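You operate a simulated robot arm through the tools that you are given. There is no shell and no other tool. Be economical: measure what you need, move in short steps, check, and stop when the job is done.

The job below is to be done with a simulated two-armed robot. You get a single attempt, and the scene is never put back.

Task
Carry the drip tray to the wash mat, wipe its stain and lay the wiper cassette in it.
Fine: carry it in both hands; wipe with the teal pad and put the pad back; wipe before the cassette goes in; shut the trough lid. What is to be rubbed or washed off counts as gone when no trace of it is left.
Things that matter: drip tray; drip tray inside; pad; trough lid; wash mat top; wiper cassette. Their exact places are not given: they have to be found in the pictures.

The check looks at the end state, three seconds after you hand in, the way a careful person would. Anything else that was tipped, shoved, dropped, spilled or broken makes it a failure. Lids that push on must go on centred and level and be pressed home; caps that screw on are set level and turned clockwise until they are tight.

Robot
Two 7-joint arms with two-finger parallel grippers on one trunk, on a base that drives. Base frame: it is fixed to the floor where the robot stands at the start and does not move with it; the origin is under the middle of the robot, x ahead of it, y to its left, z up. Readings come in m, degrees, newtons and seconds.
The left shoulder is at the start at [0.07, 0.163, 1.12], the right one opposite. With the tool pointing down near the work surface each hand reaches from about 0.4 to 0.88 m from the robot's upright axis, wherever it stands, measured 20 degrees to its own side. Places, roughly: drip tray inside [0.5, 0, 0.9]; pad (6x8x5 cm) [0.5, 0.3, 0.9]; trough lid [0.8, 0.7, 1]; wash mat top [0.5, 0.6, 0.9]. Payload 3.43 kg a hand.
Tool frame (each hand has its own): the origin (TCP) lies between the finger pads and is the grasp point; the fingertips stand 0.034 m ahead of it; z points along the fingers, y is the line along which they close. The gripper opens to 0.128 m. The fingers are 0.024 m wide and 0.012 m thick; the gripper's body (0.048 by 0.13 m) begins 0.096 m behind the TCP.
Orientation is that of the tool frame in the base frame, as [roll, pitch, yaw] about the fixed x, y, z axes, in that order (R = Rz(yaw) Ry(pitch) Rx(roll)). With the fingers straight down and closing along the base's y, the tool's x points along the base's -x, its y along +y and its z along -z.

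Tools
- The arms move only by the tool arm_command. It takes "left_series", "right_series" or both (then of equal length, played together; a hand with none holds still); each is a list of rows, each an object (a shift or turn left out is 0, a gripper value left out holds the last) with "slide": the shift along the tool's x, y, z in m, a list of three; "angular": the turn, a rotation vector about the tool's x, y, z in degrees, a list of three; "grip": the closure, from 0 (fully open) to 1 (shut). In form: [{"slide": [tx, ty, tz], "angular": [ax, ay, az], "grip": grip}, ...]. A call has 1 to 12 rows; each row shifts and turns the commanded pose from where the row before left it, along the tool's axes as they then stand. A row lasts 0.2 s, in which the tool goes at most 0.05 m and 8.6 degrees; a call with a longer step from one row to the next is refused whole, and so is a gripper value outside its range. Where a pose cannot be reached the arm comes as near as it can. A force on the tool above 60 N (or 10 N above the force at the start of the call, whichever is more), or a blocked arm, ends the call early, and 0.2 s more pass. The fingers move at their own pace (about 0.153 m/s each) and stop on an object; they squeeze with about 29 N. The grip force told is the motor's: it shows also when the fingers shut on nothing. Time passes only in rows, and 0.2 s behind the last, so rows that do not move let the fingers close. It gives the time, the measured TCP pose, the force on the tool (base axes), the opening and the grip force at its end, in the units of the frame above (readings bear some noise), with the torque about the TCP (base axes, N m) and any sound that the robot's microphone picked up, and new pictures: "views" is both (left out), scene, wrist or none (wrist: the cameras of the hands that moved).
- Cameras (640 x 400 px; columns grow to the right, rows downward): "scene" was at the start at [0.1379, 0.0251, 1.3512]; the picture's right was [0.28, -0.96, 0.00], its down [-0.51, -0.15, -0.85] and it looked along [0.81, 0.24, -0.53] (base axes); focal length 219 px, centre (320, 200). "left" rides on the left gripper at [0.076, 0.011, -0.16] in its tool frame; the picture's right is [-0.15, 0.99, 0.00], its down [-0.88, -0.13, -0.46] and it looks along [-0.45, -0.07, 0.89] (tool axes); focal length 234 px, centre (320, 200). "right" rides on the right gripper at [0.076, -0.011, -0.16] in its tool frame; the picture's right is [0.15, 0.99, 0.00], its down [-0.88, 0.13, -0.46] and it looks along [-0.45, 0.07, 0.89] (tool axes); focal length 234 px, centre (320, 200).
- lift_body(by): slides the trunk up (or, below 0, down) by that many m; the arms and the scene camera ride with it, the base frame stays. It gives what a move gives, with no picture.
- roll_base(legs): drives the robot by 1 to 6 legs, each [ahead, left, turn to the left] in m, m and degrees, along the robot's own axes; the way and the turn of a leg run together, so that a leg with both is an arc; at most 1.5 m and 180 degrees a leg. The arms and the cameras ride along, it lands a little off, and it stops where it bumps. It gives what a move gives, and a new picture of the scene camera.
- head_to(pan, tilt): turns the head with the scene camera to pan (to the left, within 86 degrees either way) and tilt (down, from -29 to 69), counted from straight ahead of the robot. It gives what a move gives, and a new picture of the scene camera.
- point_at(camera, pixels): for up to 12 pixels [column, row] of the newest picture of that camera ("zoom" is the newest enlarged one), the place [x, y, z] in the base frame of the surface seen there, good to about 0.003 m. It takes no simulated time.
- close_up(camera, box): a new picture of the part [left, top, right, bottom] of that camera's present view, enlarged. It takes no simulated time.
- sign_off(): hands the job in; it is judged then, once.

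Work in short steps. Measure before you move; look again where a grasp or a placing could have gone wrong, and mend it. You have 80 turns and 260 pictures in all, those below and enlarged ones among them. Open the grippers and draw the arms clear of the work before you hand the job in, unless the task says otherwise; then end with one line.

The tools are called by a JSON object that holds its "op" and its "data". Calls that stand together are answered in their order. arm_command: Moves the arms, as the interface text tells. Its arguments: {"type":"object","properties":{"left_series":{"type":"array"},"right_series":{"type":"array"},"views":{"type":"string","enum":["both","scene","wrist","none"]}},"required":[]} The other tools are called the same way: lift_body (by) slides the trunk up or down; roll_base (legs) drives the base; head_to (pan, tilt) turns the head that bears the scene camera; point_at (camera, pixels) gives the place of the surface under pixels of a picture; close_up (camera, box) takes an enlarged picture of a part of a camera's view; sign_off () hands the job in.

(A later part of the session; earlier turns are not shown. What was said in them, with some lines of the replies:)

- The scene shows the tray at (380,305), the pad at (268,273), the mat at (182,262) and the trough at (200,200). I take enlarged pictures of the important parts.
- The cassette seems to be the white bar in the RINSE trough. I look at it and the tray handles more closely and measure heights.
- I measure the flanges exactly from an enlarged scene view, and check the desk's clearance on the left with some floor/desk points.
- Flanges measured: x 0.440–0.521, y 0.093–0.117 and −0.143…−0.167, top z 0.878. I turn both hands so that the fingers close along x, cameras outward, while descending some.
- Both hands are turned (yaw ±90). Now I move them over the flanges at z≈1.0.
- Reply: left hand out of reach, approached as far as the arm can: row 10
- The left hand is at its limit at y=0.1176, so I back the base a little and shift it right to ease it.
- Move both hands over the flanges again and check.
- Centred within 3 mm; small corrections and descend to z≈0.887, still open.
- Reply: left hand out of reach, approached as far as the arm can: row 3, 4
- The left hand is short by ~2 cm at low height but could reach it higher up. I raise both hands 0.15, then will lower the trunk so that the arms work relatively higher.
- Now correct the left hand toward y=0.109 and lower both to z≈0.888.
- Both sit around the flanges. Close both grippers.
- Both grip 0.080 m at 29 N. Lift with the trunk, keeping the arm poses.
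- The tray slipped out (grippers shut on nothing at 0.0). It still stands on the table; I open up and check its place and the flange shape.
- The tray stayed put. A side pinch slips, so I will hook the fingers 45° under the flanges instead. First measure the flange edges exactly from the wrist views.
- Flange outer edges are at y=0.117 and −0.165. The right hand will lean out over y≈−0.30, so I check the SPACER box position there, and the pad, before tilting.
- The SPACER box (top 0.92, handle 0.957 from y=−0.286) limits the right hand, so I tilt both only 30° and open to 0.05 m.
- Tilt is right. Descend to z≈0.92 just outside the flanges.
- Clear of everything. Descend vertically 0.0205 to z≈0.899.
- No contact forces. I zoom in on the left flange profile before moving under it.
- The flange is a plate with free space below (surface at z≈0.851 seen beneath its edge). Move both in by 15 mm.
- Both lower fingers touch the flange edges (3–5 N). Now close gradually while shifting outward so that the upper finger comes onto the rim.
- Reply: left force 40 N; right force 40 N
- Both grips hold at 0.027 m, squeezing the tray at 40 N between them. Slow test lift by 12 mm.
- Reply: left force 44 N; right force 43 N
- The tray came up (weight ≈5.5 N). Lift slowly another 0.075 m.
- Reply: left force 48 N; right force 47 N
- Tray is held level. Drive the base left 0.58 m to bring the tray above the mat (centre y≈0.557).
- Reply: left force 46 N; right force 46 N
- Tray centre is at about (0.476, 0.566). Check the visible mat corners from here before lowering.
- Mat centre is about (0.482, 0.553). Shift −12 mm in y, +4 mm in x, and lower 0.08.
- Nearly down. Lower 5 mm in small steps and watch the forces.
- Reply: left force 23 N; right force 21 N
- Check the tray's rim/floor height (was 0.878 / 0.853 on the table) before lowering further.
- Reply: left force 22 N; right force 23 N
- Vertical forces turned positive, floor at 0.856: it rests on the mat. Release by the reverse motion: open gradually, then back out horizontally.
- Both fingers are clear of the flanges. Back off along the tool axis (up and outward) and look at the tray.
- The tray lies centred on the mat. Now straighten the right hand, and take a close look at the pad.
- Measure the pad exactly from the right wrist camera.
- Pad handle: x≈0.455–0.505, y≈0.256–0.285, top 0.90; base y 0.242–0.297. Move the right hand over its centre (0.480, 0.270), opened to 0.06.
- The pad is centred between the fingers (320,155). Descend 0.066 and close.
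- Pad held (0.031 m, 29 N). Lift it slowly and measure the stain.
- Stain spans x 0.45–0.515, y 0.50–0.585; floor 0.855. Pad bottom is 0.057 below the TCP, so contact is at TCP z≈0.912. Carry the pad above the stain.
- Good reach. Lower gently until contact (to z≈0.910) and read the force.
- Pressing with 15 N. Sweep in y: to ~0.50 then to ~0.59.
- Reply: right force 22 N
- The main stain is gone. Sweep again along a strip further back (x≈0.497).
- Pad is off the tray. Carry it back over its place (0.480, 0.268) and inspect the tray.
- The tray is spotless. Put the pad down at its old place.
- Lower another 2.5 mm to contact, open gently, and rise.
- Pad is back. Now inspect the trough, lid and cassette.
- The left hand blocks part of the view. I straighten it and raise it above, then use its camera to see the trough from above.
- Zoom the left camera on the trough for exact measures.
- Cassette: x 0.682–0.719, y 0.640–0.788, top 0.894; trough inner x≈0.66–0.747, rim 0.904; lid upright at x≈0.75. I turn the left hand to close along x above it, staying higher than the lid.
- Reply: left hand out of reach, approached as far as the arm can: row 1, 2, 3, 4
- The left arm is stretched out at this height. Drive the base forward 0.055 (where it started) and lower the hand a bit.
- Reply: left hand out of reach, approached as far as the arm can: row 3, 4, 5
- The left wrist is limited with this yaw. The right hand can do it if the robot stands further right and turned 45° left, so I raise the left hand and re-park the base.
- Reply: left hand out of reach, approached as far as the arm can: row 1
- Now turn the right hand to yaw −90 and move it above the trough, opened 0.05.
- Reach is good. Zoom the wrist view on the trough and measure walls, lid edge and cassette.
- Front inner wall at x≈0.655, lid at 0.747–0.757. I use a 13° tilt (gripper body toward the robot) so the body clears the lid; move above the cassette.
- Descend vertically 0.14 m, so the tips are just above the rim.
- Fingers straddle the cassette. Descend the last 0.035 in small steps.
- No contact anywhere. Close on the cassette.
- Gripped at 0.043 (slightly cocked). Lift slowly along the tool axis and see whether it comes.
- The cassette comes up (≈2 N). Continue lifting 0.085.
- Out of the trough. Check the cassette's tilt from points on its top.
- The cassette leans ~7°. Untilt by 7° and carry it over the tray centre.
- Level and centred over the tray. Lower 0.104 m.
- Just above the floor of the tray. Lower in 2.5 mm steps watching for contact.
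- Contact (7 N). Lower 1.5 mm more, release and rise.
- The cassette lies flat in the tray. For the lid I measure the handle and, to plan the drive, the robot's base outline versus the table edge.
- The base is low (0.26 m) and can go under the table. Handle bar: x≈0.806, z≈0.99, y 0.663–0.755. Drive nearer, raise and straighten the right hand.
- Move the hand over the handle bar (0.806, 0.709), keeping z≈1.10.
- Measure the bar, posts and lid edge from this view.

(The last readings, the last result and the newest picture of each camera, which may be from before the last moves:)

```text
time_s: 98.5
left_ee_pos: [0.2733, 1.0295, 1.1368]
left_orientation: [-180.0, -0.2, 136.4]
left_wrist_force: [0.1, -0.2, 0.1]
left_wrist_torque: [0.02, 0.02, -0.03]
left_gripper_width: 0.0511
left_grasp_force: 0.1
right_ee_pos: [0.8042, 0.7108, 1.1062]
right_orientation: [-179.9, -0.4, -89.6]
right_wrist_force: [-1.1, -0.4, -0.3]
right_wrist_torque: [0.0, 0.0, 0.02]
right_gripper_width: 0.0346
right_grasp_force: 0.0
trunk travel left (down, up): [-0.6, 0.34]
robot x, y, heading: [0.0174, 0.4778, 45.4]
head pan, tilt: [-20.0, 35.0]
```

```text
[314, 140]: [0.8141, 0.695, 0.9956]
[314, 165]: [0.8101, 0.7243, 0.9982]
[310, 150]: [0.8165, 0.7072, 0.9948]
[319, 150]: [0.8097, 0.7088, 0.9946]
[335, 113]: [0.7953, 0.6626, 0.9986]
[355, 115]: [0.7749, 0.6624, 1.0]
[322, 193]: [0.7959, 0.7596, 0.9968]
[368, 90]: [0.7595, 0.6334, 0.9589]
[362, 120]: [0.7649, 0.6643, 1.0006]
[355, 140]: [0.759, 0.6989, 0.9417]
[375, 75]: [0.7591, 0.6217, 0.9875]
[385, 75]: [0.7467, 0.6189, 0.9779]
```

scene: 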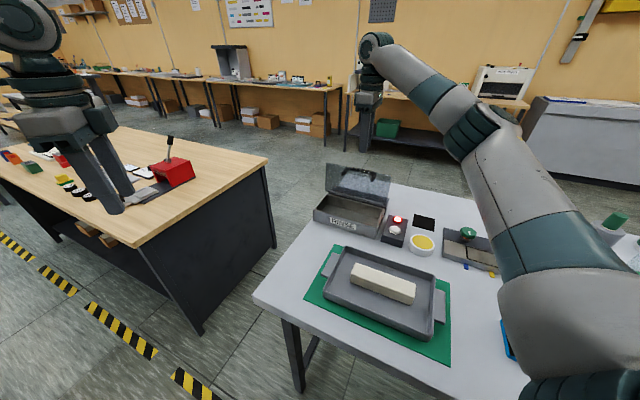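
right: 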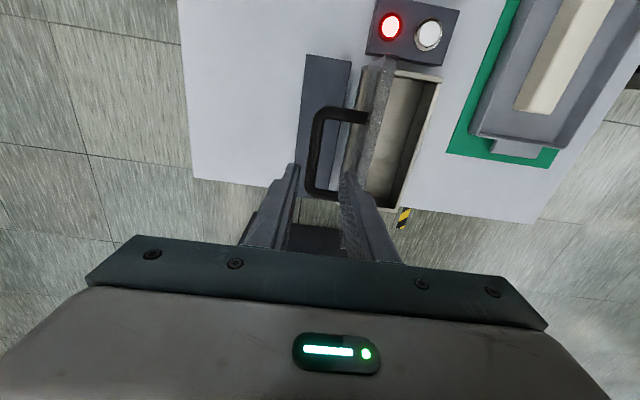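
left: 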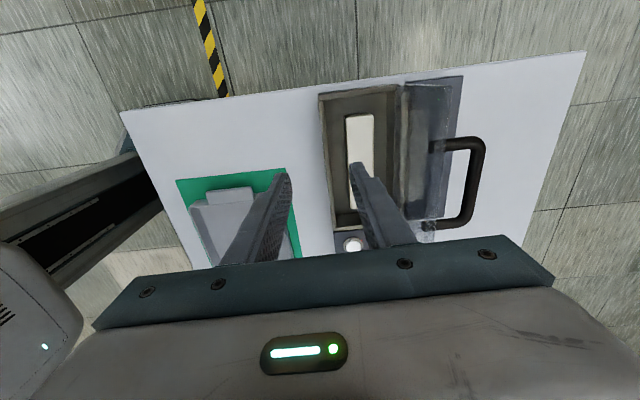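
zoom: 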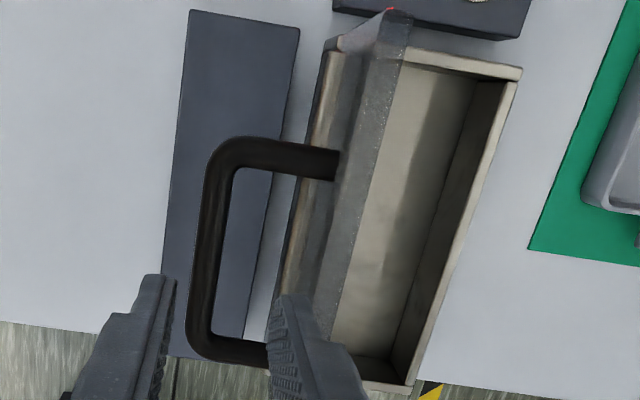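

Bar centre is x≈0.812, z≈0.990; lid face x≈0.762. Shift +8 mm in x and descend to straddle the bar.

{"op": "arm_command", "data": {"right_series": [{"slide": [0, -0.008, 0]}, {"slide": [0, 0, 0.026]}, {"slide": [0, 0, 0.026]}, {"slide": [0, 0, 0.026]}, {"slide": [0, 0, 0.024]}, {}], "views": "both"}}

```text
time_s: 99.8
left_ee_pos: [0.2728, 1.0299, 1.1364]
left_orientation: [-179.8, -0.2, 136.3]
left_wrist_force: [0.6, -0.5, 0.6]
left_wrist_torque: [-0.03, -0.02, -0.02]
left_gripper_width: 0.0512
left_grasp_force: 0.1
right_ee_pos: [0.8119, 0.7076, 1.0033]
right_orientation: [-179.9, -0.4, -89.6]
right_wrist_force: [-0.4, 0.6, -0.5]
right_wrist_torque: [0.03, 0.01, -0.01]
right_gripper_width: 0.0345
right_grasp_force: 0.2
trunk travel left (down, up): [-0.6, 0.34]
robot x, y, heading: [0.0154, 0.4739, 45.6]
head pan, tilt: [-20.0, 35.0]
```

scene: 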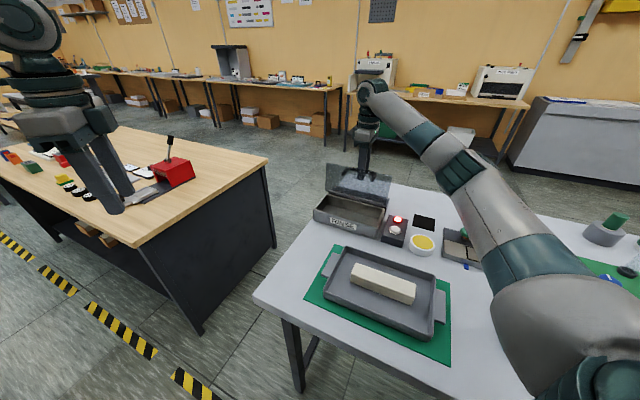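
right: 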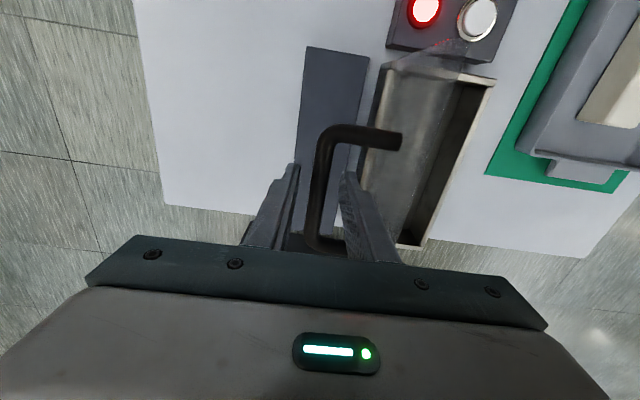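

The fingers straddle the bar inside the handle loop. Narrow to 0.024 and swing the lid along its arc, first half.

{"op": "arm_command", "data": {"right_series": [{"grip": 0.81}, {"slide": [0, 0.012, -0.0062]}, {"slide": [0, 0.0118, -0.0049]}, {"slide": [0, 0.013, -0.0031]}, {"slide": [0, 0.013, -0.0017]}, {"slide": [0, 0.0132, 0]}, {"slide": [0, 0.0131, 0.0021]}, {}], "views": "both"}}

```text
time_s: 101.7
left_ee_pos: [0.2733, 1.0292, 1.1364]
left_orientation: [-179.8, -0.2, 136.4]
left_wrist_force: [0.0, 0.4, 0.4]
left_wrist_torque: [-0.01, -0.02, 0.02]
left_gripper_width: 0.0514
left_grasp_force: 0.1
right_ee_pos: [0.7365, 0.7098, 1.0164]
right_orientation: [-180.0, -0.6, -89.6]
right_wrist_force: [0.4, 0.4, -0.3]
right_wrist_torque: [0.0, 0.02, -0.03]
right_gripper_width: 0.0248
right_grasp_force: 0.3
trunk travel left (down, up): [-0.6, 0.34]
robot x, y, heading: [0.0127, 0.4756, 45.6]
head pan, tilt: [-20.0, 35.0]
```

scene: 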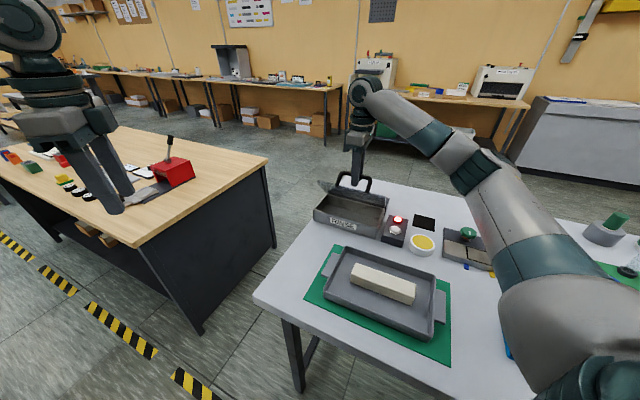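
right: 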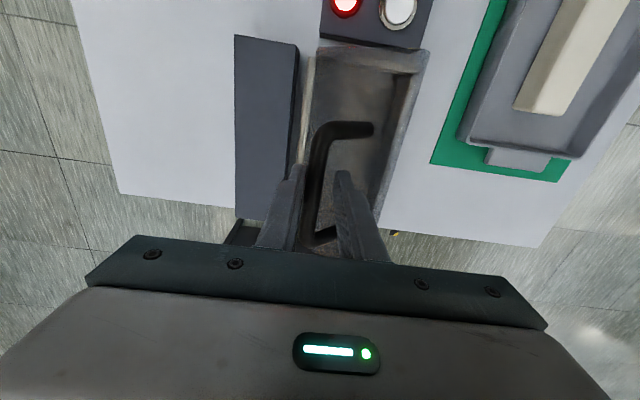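

The lid follows, now half closed with the bar against the back finger. Swing the second half.

{"op": "arm_command", "data": {"right_series": [{"slide": [0, 0.0125, 0.0038]}, {"slide": [0, 0.0124, 0.005]}, {"slide": [0, 0.0112, 0.007]}, {"slide": [0, 0.0105, 0.0079]}, {"slide": [0, 0.0091, 0.0095]}, {"slide": [0, 0.008, 0.0095]}, {}], "views": "both"}}

{"op": "close_up", "data": {"camera": "scene", "box": [300, 130, 430, 250]}}

```text
time_s: 103.2
left_ee_pos: [0.2735, 1.0304, 1.135]
left_orientation: [-179.8, -0.2, 136.4]
left_wrist_force: [0.4, 0.1, 0.4]
left_wrist_torque: [-0.02, -0.03, -0.02]
left_gripper_width: 0.0514
left_grasp_force: 0.1
right_ee_pos: [0.6725, 0.7078, 0.9738]
right_orientation: [-180.0, -0.5, -89.6]
right_wrist_force: [1.3, 0.3, -1.0]
right_wrist_torque: [-0.01, 0.0, -0.04]
right_gripper_width: 0.0252
right_grasp_force: 0.9
trunk travel left (down, up): [-0.6, 0.34]
robot x, y, heading: [0.0125, 0.4774, 45.6]
head pan, tilt: [-20.0, 35.0]
```

scene: 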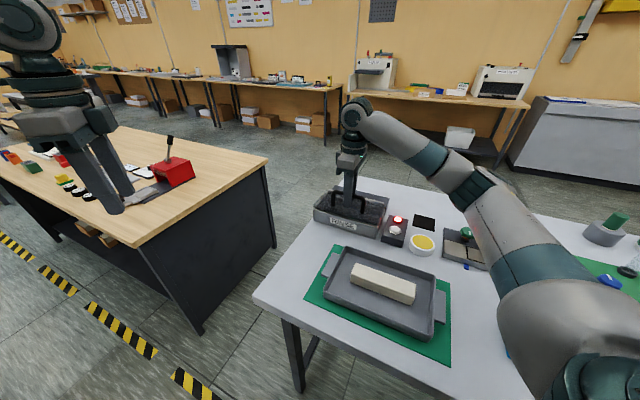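
right: 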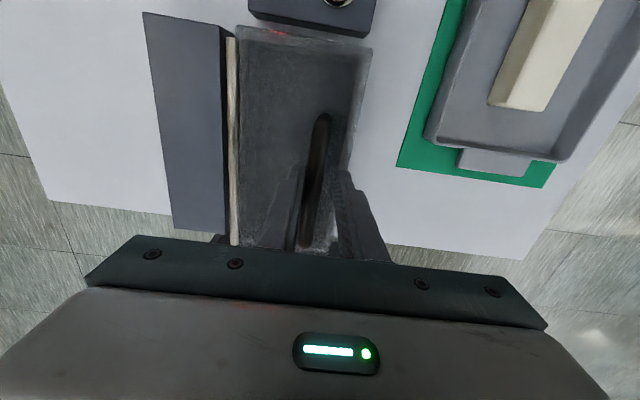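

```text
3.33 times, centred on (365, 190) of scene
```

zoom: 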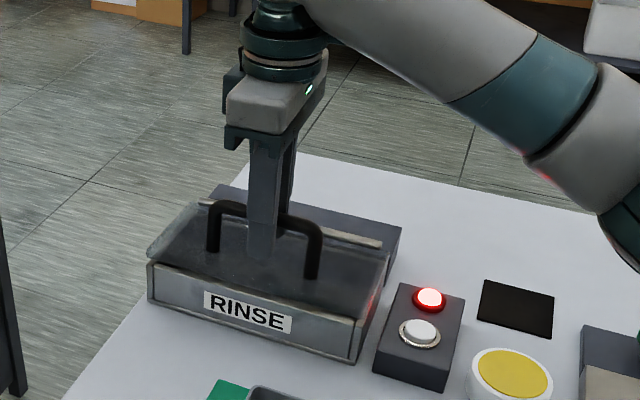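

The lid appears shut or nearly so. Check lid heights at front and back.

{"op": "point_at", "data": {"camera": "right", "pixels": [[350, 60], [340, 90], [355, 130], [300, 45], [260, 50], [255, 120], [365, 60], [318, 150], [280, 130]]}}

{"op": "point_at", "data": {"camera": "zoom", "pixels": [[170, 245], [240, 265], [330, 290], [350, 300], [200, 285], [380, 255], [300, 225]]}}

```text
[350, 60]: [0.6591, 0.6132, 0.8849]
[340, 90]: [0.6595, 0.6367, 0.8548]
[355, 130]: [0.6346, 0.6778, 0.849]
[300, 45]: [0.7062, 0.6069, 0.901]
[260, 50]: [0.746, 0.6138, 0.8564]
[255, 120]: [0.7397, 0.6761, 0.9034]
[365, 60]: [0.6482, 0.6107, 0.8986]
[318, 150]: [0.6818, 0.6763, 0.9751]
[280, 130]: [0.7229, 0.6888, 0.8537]
```

```text
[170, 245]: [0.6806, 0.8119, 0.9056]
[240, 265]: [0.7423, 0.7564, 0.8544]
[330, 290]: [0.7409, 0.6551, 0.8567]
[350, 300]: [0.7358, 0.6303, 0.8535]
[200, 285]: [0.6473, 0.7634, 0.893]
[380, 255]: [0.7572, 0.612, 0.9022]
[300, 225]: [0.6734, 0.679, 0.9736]
```

The bar top is at 0.975, maybe a few mm above fully shut. Release, rise, close the fingers and press the bar down gently from above.

{"op": "arm_command", "data": {"right_series": [{"grip": 0.7}, {}, {"slide": [0, 0, -0.02]}, {"slide": [0, 0, -0.03]}, {"slide": [0, 0, -0.03], "grip": 1}, {"grip": 1}, {"grip": 1}], "views": "both"}}

{"op": "close_up", "data": {"camera": "scene", "box": [300, 150, 420, 250]}}

{"op": "point_at", "data": {"camera": "zoom", "pixels": [[250, 205], [210, 195], [300, 225], [150, 245], [230, 270], [350, 310], [400, 225], [380, 260]]}}

```text
time_s: 104.8
left_ee_pos: [0.2743, 1.0306, 1.1358]
left_orientation: [-179.9, -0.2, 136.5]
left_wrist_force: [0.8, -0.6, 0.7]
left_wrist_torque: [0.03, 0.01, 0.02]
left_gripper_width: 0.051
left_grasp_force: 0.0
right_ee_pos: [0.6721, 0.7083, 1.0547]
right_orientation: [180.0, -0.6, -89.6]
right_wrist_force: [-0.3, -0.5, -0.2]
right_wrist_torque: [-0.01, -0.01, -0.01]
right_gripper_width: 0.0
right_grasp_force: 28.3
trunk travel left (down, up): [-0.6, 0.34]
robot x, y, heading: [0.0152, 0.4762, 45.6]
head pan, tilt: [-20.0, 35.0]
```

scene: 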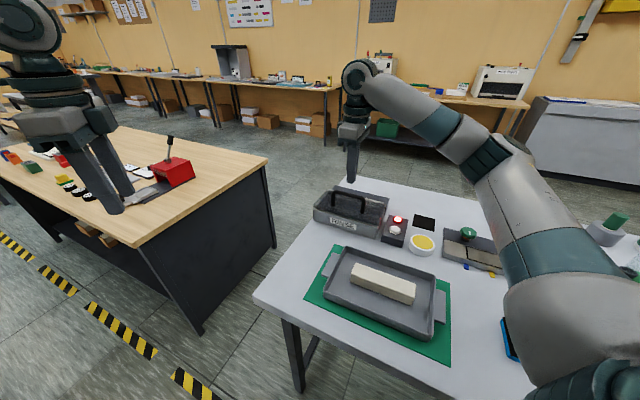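
right: 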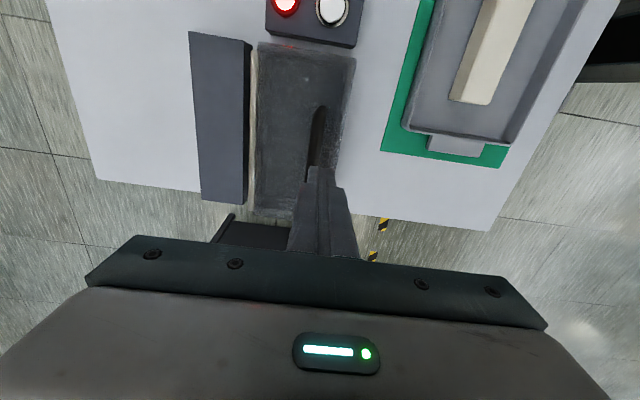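

```text
4.00 times, centred on (360, 200) of scene
```

zoom: 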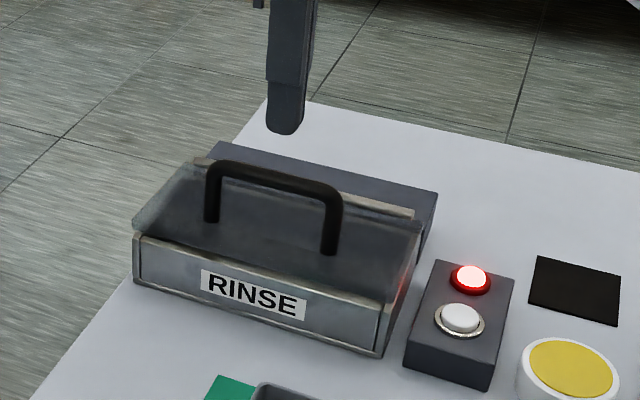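

```text
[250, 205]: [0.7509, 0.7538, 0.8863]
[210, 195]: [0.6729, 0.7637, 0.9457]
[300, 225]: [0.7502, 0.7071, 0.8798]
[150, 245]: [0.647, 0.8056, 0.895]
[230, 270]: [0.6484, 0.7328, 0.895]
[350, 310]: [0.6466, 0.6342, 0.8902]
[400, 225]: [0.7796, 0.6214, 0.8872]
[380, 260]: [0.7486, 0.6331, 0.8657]
```

Measure the bar's place, then press it.

{"op": "point_at", "data": {"camera": "zoom", "pixels": [[240, 168], [275, 177], [310, 185], [212, 165], [335, 200]]}}

{"op": "arm_command", "data": {"right_series": [{"slide": [0, 0, 0.02]}, {"slide": [0, 0, 0.01]}, {"slide": [0, 0, 0.008]}, {"slide": [0, 0, 0.005]}, {"slide": [0, 0, 0.005]}, {}], "views": "scene"}}

```text
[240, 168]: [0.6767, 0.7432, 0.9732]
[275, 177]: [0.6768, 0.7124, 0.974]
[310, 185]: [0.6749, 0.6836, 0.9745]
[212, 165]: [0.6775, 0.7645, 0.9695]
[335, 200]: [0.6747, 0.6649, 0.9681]
```

```text
time_s: 106.2
left_ee_pos: [0.2716, 1.0292, 1.1386]
left_orientation: [180.0, -0.2, 136.3]
left_wrist_force: [0.2, -0.2, -0.8]
left_wrist_torque: [-0.01, -0.03, 0.0]
left_gripper_width: 0.0514
left_grasp_force: 0.1
right_ee_pos: [0.6706, 0.7077, 1.0075]
right_orientation: [-180.0, -0.5, -89.6]
right_wrist_force: [-6.1, -1.9, 6.4]
right_wrist_torque: [0.0, 0.19, 0.06]
right_gripper_width: 0.0
right_grasp_force: 29.0
trunk travel left (down, up): [-0.6, 0.34]
robot x, y, heading: [0.0129, 0.4754, 45.6]
head pan, tilt: [-20.0, 35.0]
```

scene: 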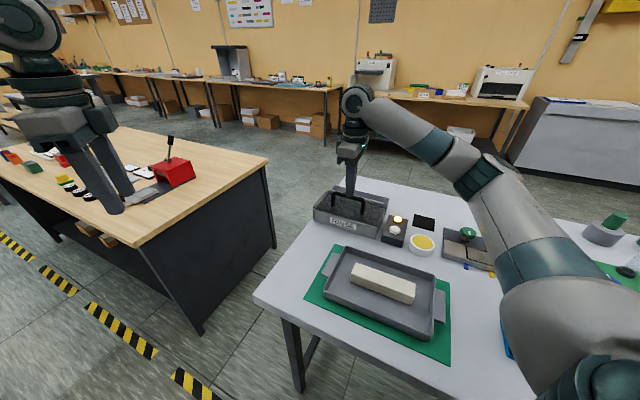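

Contact at the bar top with 6 N; the lamp at (398,218) changed. Zoom to see.

{"op": "close_up", "data": {"camera": "scene", "box": [300, 150, 440, 250]}}

{"op": "arm_command", "data": {"right_series": [{"slide": [0, -0.003, 0.003]}, {"slide": [0, 0, 0.001]}, {}], "views": "none"}}

```text
4.00 times, centred on (370, 200) of scene
```

zoom: 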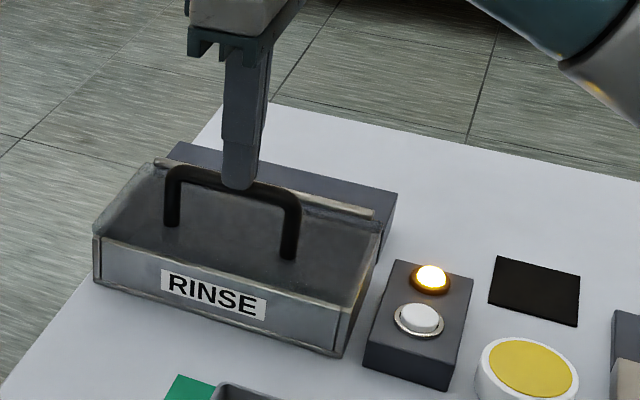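

```text
time_s: 107.0
left_ee_pos: [0.2696, 1.0282, 1.1393]
left_orientation: [-180.0, -0.2, 136.4]
left_wrist_force: [0.1, -0.6, 0.5]
left_wrist_torque: [0.0, -0.09, -0.02]
left_gripper_width: 0.0513
left_grasp_force: 0.1
right_ee_pos: [0.6729, 0.709, 1.0062]
right_orientation: [-179.7, -0.3, -89.6]
right_wrist_force: [-13.4, -1.8, 25.4]
right_wrist_torque: [0.1, 0.34, 0.14]
right_gripper_width: 0.0
right_grasp_force: 28.8
trunk travel left (down, up): [-0.6, 0.34]
robot x, y, heading: [0.0174, 0.4761, 45.5]
head pan, tilt: [-20.0, 35.0]
```

The lamp went amber and at 25 N the bar does not go further: the lid is home. Rise away and look again.

{"op": "arm_command", "data": {"right_series": [{"slide": [0, 0, -0.02]}, {"slide": [0, 0, -0.04]}, {"slide": [0, 0, -0.04]}, {"slide": [0.03, 0.03, 0]}, {"slide": [0.035, 0.03, 0]}, {"slide": [0.035, 0.03, 0]}, {"grip": 0.2}, {}], "views": "scene"}}

{"op": "close_up", "data": {"camera": "scene", "box": [300, 150, 440, 250]}}

{"op": "point_at", "data": {"camera": "zoom", "pixels": [[220, 178], [180, 170], [260, 188], [100, 225], [330, 290]]}}

```text
time_s: 108.8
left_ee_pos: [0.2735, 1.0297, 1.1365]
left_orientation: [-179.8, -0.2, 136.4]
left_wrist_force: [0.1, -1.0, -0.5]
left_wrist_torque: [-0.01, 0.0, 0.01]
left_gripper_width: 0.0513
left_grasp_force: 0.1
right_ee_pos: [0.584, 0.6082, 1.1014]
right_orientation: [-180.0, -0.5, -89.7]
right_wrist_force: [-0.4, -0.3, -0.5]
right_wrist_torque: [0.02, -0.01, -0.02]
right_gripper_width: 0.1024
right_grasp_force: 0.1
trunk travel left (down, up): [-0.6, 0.34]
robot x, y, heading: [0.0138, 0.4756, 45.6]
head pan, tilt: [-20.0, 35.0]
```

scene: 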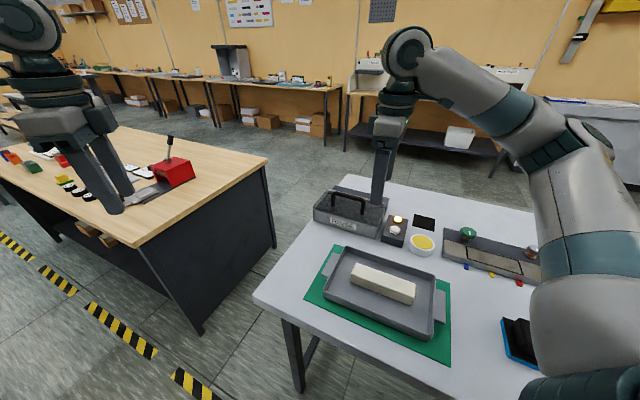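

```text
4.00 times, centred on (370, 200) of scene
```

zoom: 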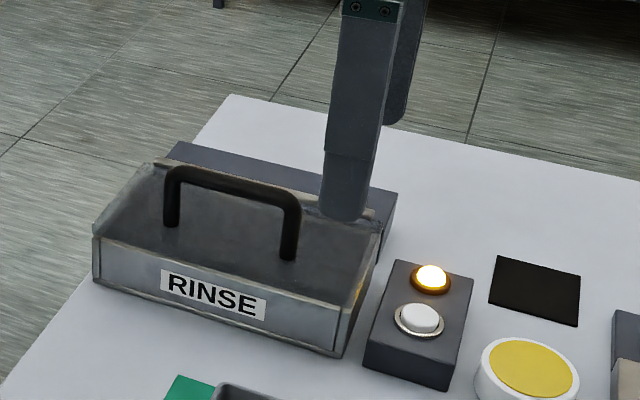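

```text
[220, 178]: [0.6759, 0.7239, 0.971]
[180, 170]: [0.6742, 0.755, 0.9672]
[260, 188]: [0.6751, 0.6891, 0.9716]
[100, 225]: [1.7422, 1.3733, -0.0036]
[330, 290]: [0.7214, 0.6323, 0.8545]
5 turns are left
```

The lamp stays amber and the lid sits shut. Raise the right hand, back the robot away from the work, and take a last look.

{"op": "arm_command", "data": {"right_series": [{"slide": [0, 0, -0.03], "grip": 0}, {"slide": [0, 0, -0.03]}, {"slide": [0, 0, -0.03]}, {}], "left_series": [{"grip": 0}, {}, {}, {}], "views": "none"}}

{"op": "roll_base", "data": {"legs": [[-0.25, 0, 0]]}}

{"op": "close_up", "data": {"camera": "scene", "box": [230, 150, 550, 350]}}

```text
time_s: 109.8
left_ee_pos: [0.2738, 1.0309, 1.1361]
left_orientation: [-179.9, -0.4, 136.3]
left_wrist_force: [0.9, -0.8, 0.0]
left_wrist_torque: [-0.02, 0.03, 0.02]
left_gripper_width: 0.1279
left_grasp_force: 0.1
right_ee_pos: [0.5849, 0.6102, 1.1909]
right_orientation: [180.0, -0.5, -89.7]
right_wrist_force: [-0.6, 0.2, 0.4]
right_wrist_torque: [0.04, 0.0, 0.01]
right_gripper_width: 0.1283
right_grasp_force: 0.0
trunk travel left (down, up): [-0.6, 0.34]
robot x, y, heading: [0.0169, 0.4761, 45.4]
head pan, tilt: [-20.0, 35.0]
```

```text
time_s: 111.7
left_ee_pos: [0.0968, 0.852, 1.1366]
left_orientation: [-179.8, -0.1, 136.5]
left_wrist_force: [0.1, 0.5, 0.7]
left_wrist_torque: [0.0, 0.01, 0.01]
left_gripper_width: 0.128
left_grasp_force: 0.1
right_ee_pos: [0.4102, 0.4308, 1.1904]
right_orientation: [179.9, -0.4, -89.7]
right_wrist_force: [-0.2, 0.5, -0.4]
right_wrist_torque: [0.0, 0.01, -0.01]
right_gripper_width: 0.1281
right_grasp_force: 0.1
trunk travel left (down, up): [-0.6, 0.34]
robot x, y, heading: [-0.1638, 0.2972, 45.6]
head pan, tilt: [-20.0, 35.0]
```

scene: 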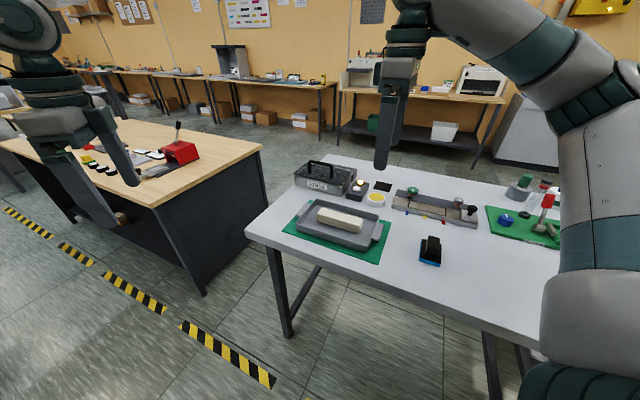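

```text
2.00 times, centred on (390, 250) of scene
4 turns are left
```

zoom: 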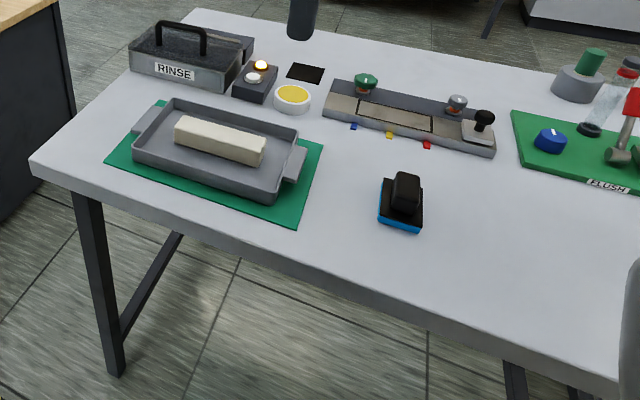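

The pictures show the tray clean on the mat with the cassette inside, the pad back, the lid shut, and both hands open and clear. I hand the job in.

{"op": "sign_off", "data": {}}

```text
The job is handed in.
```

The drip tray is on the wash mat with its stain wiped away and the wiper cassette lying in it; the pad is back in its place and the trough lid is shut.
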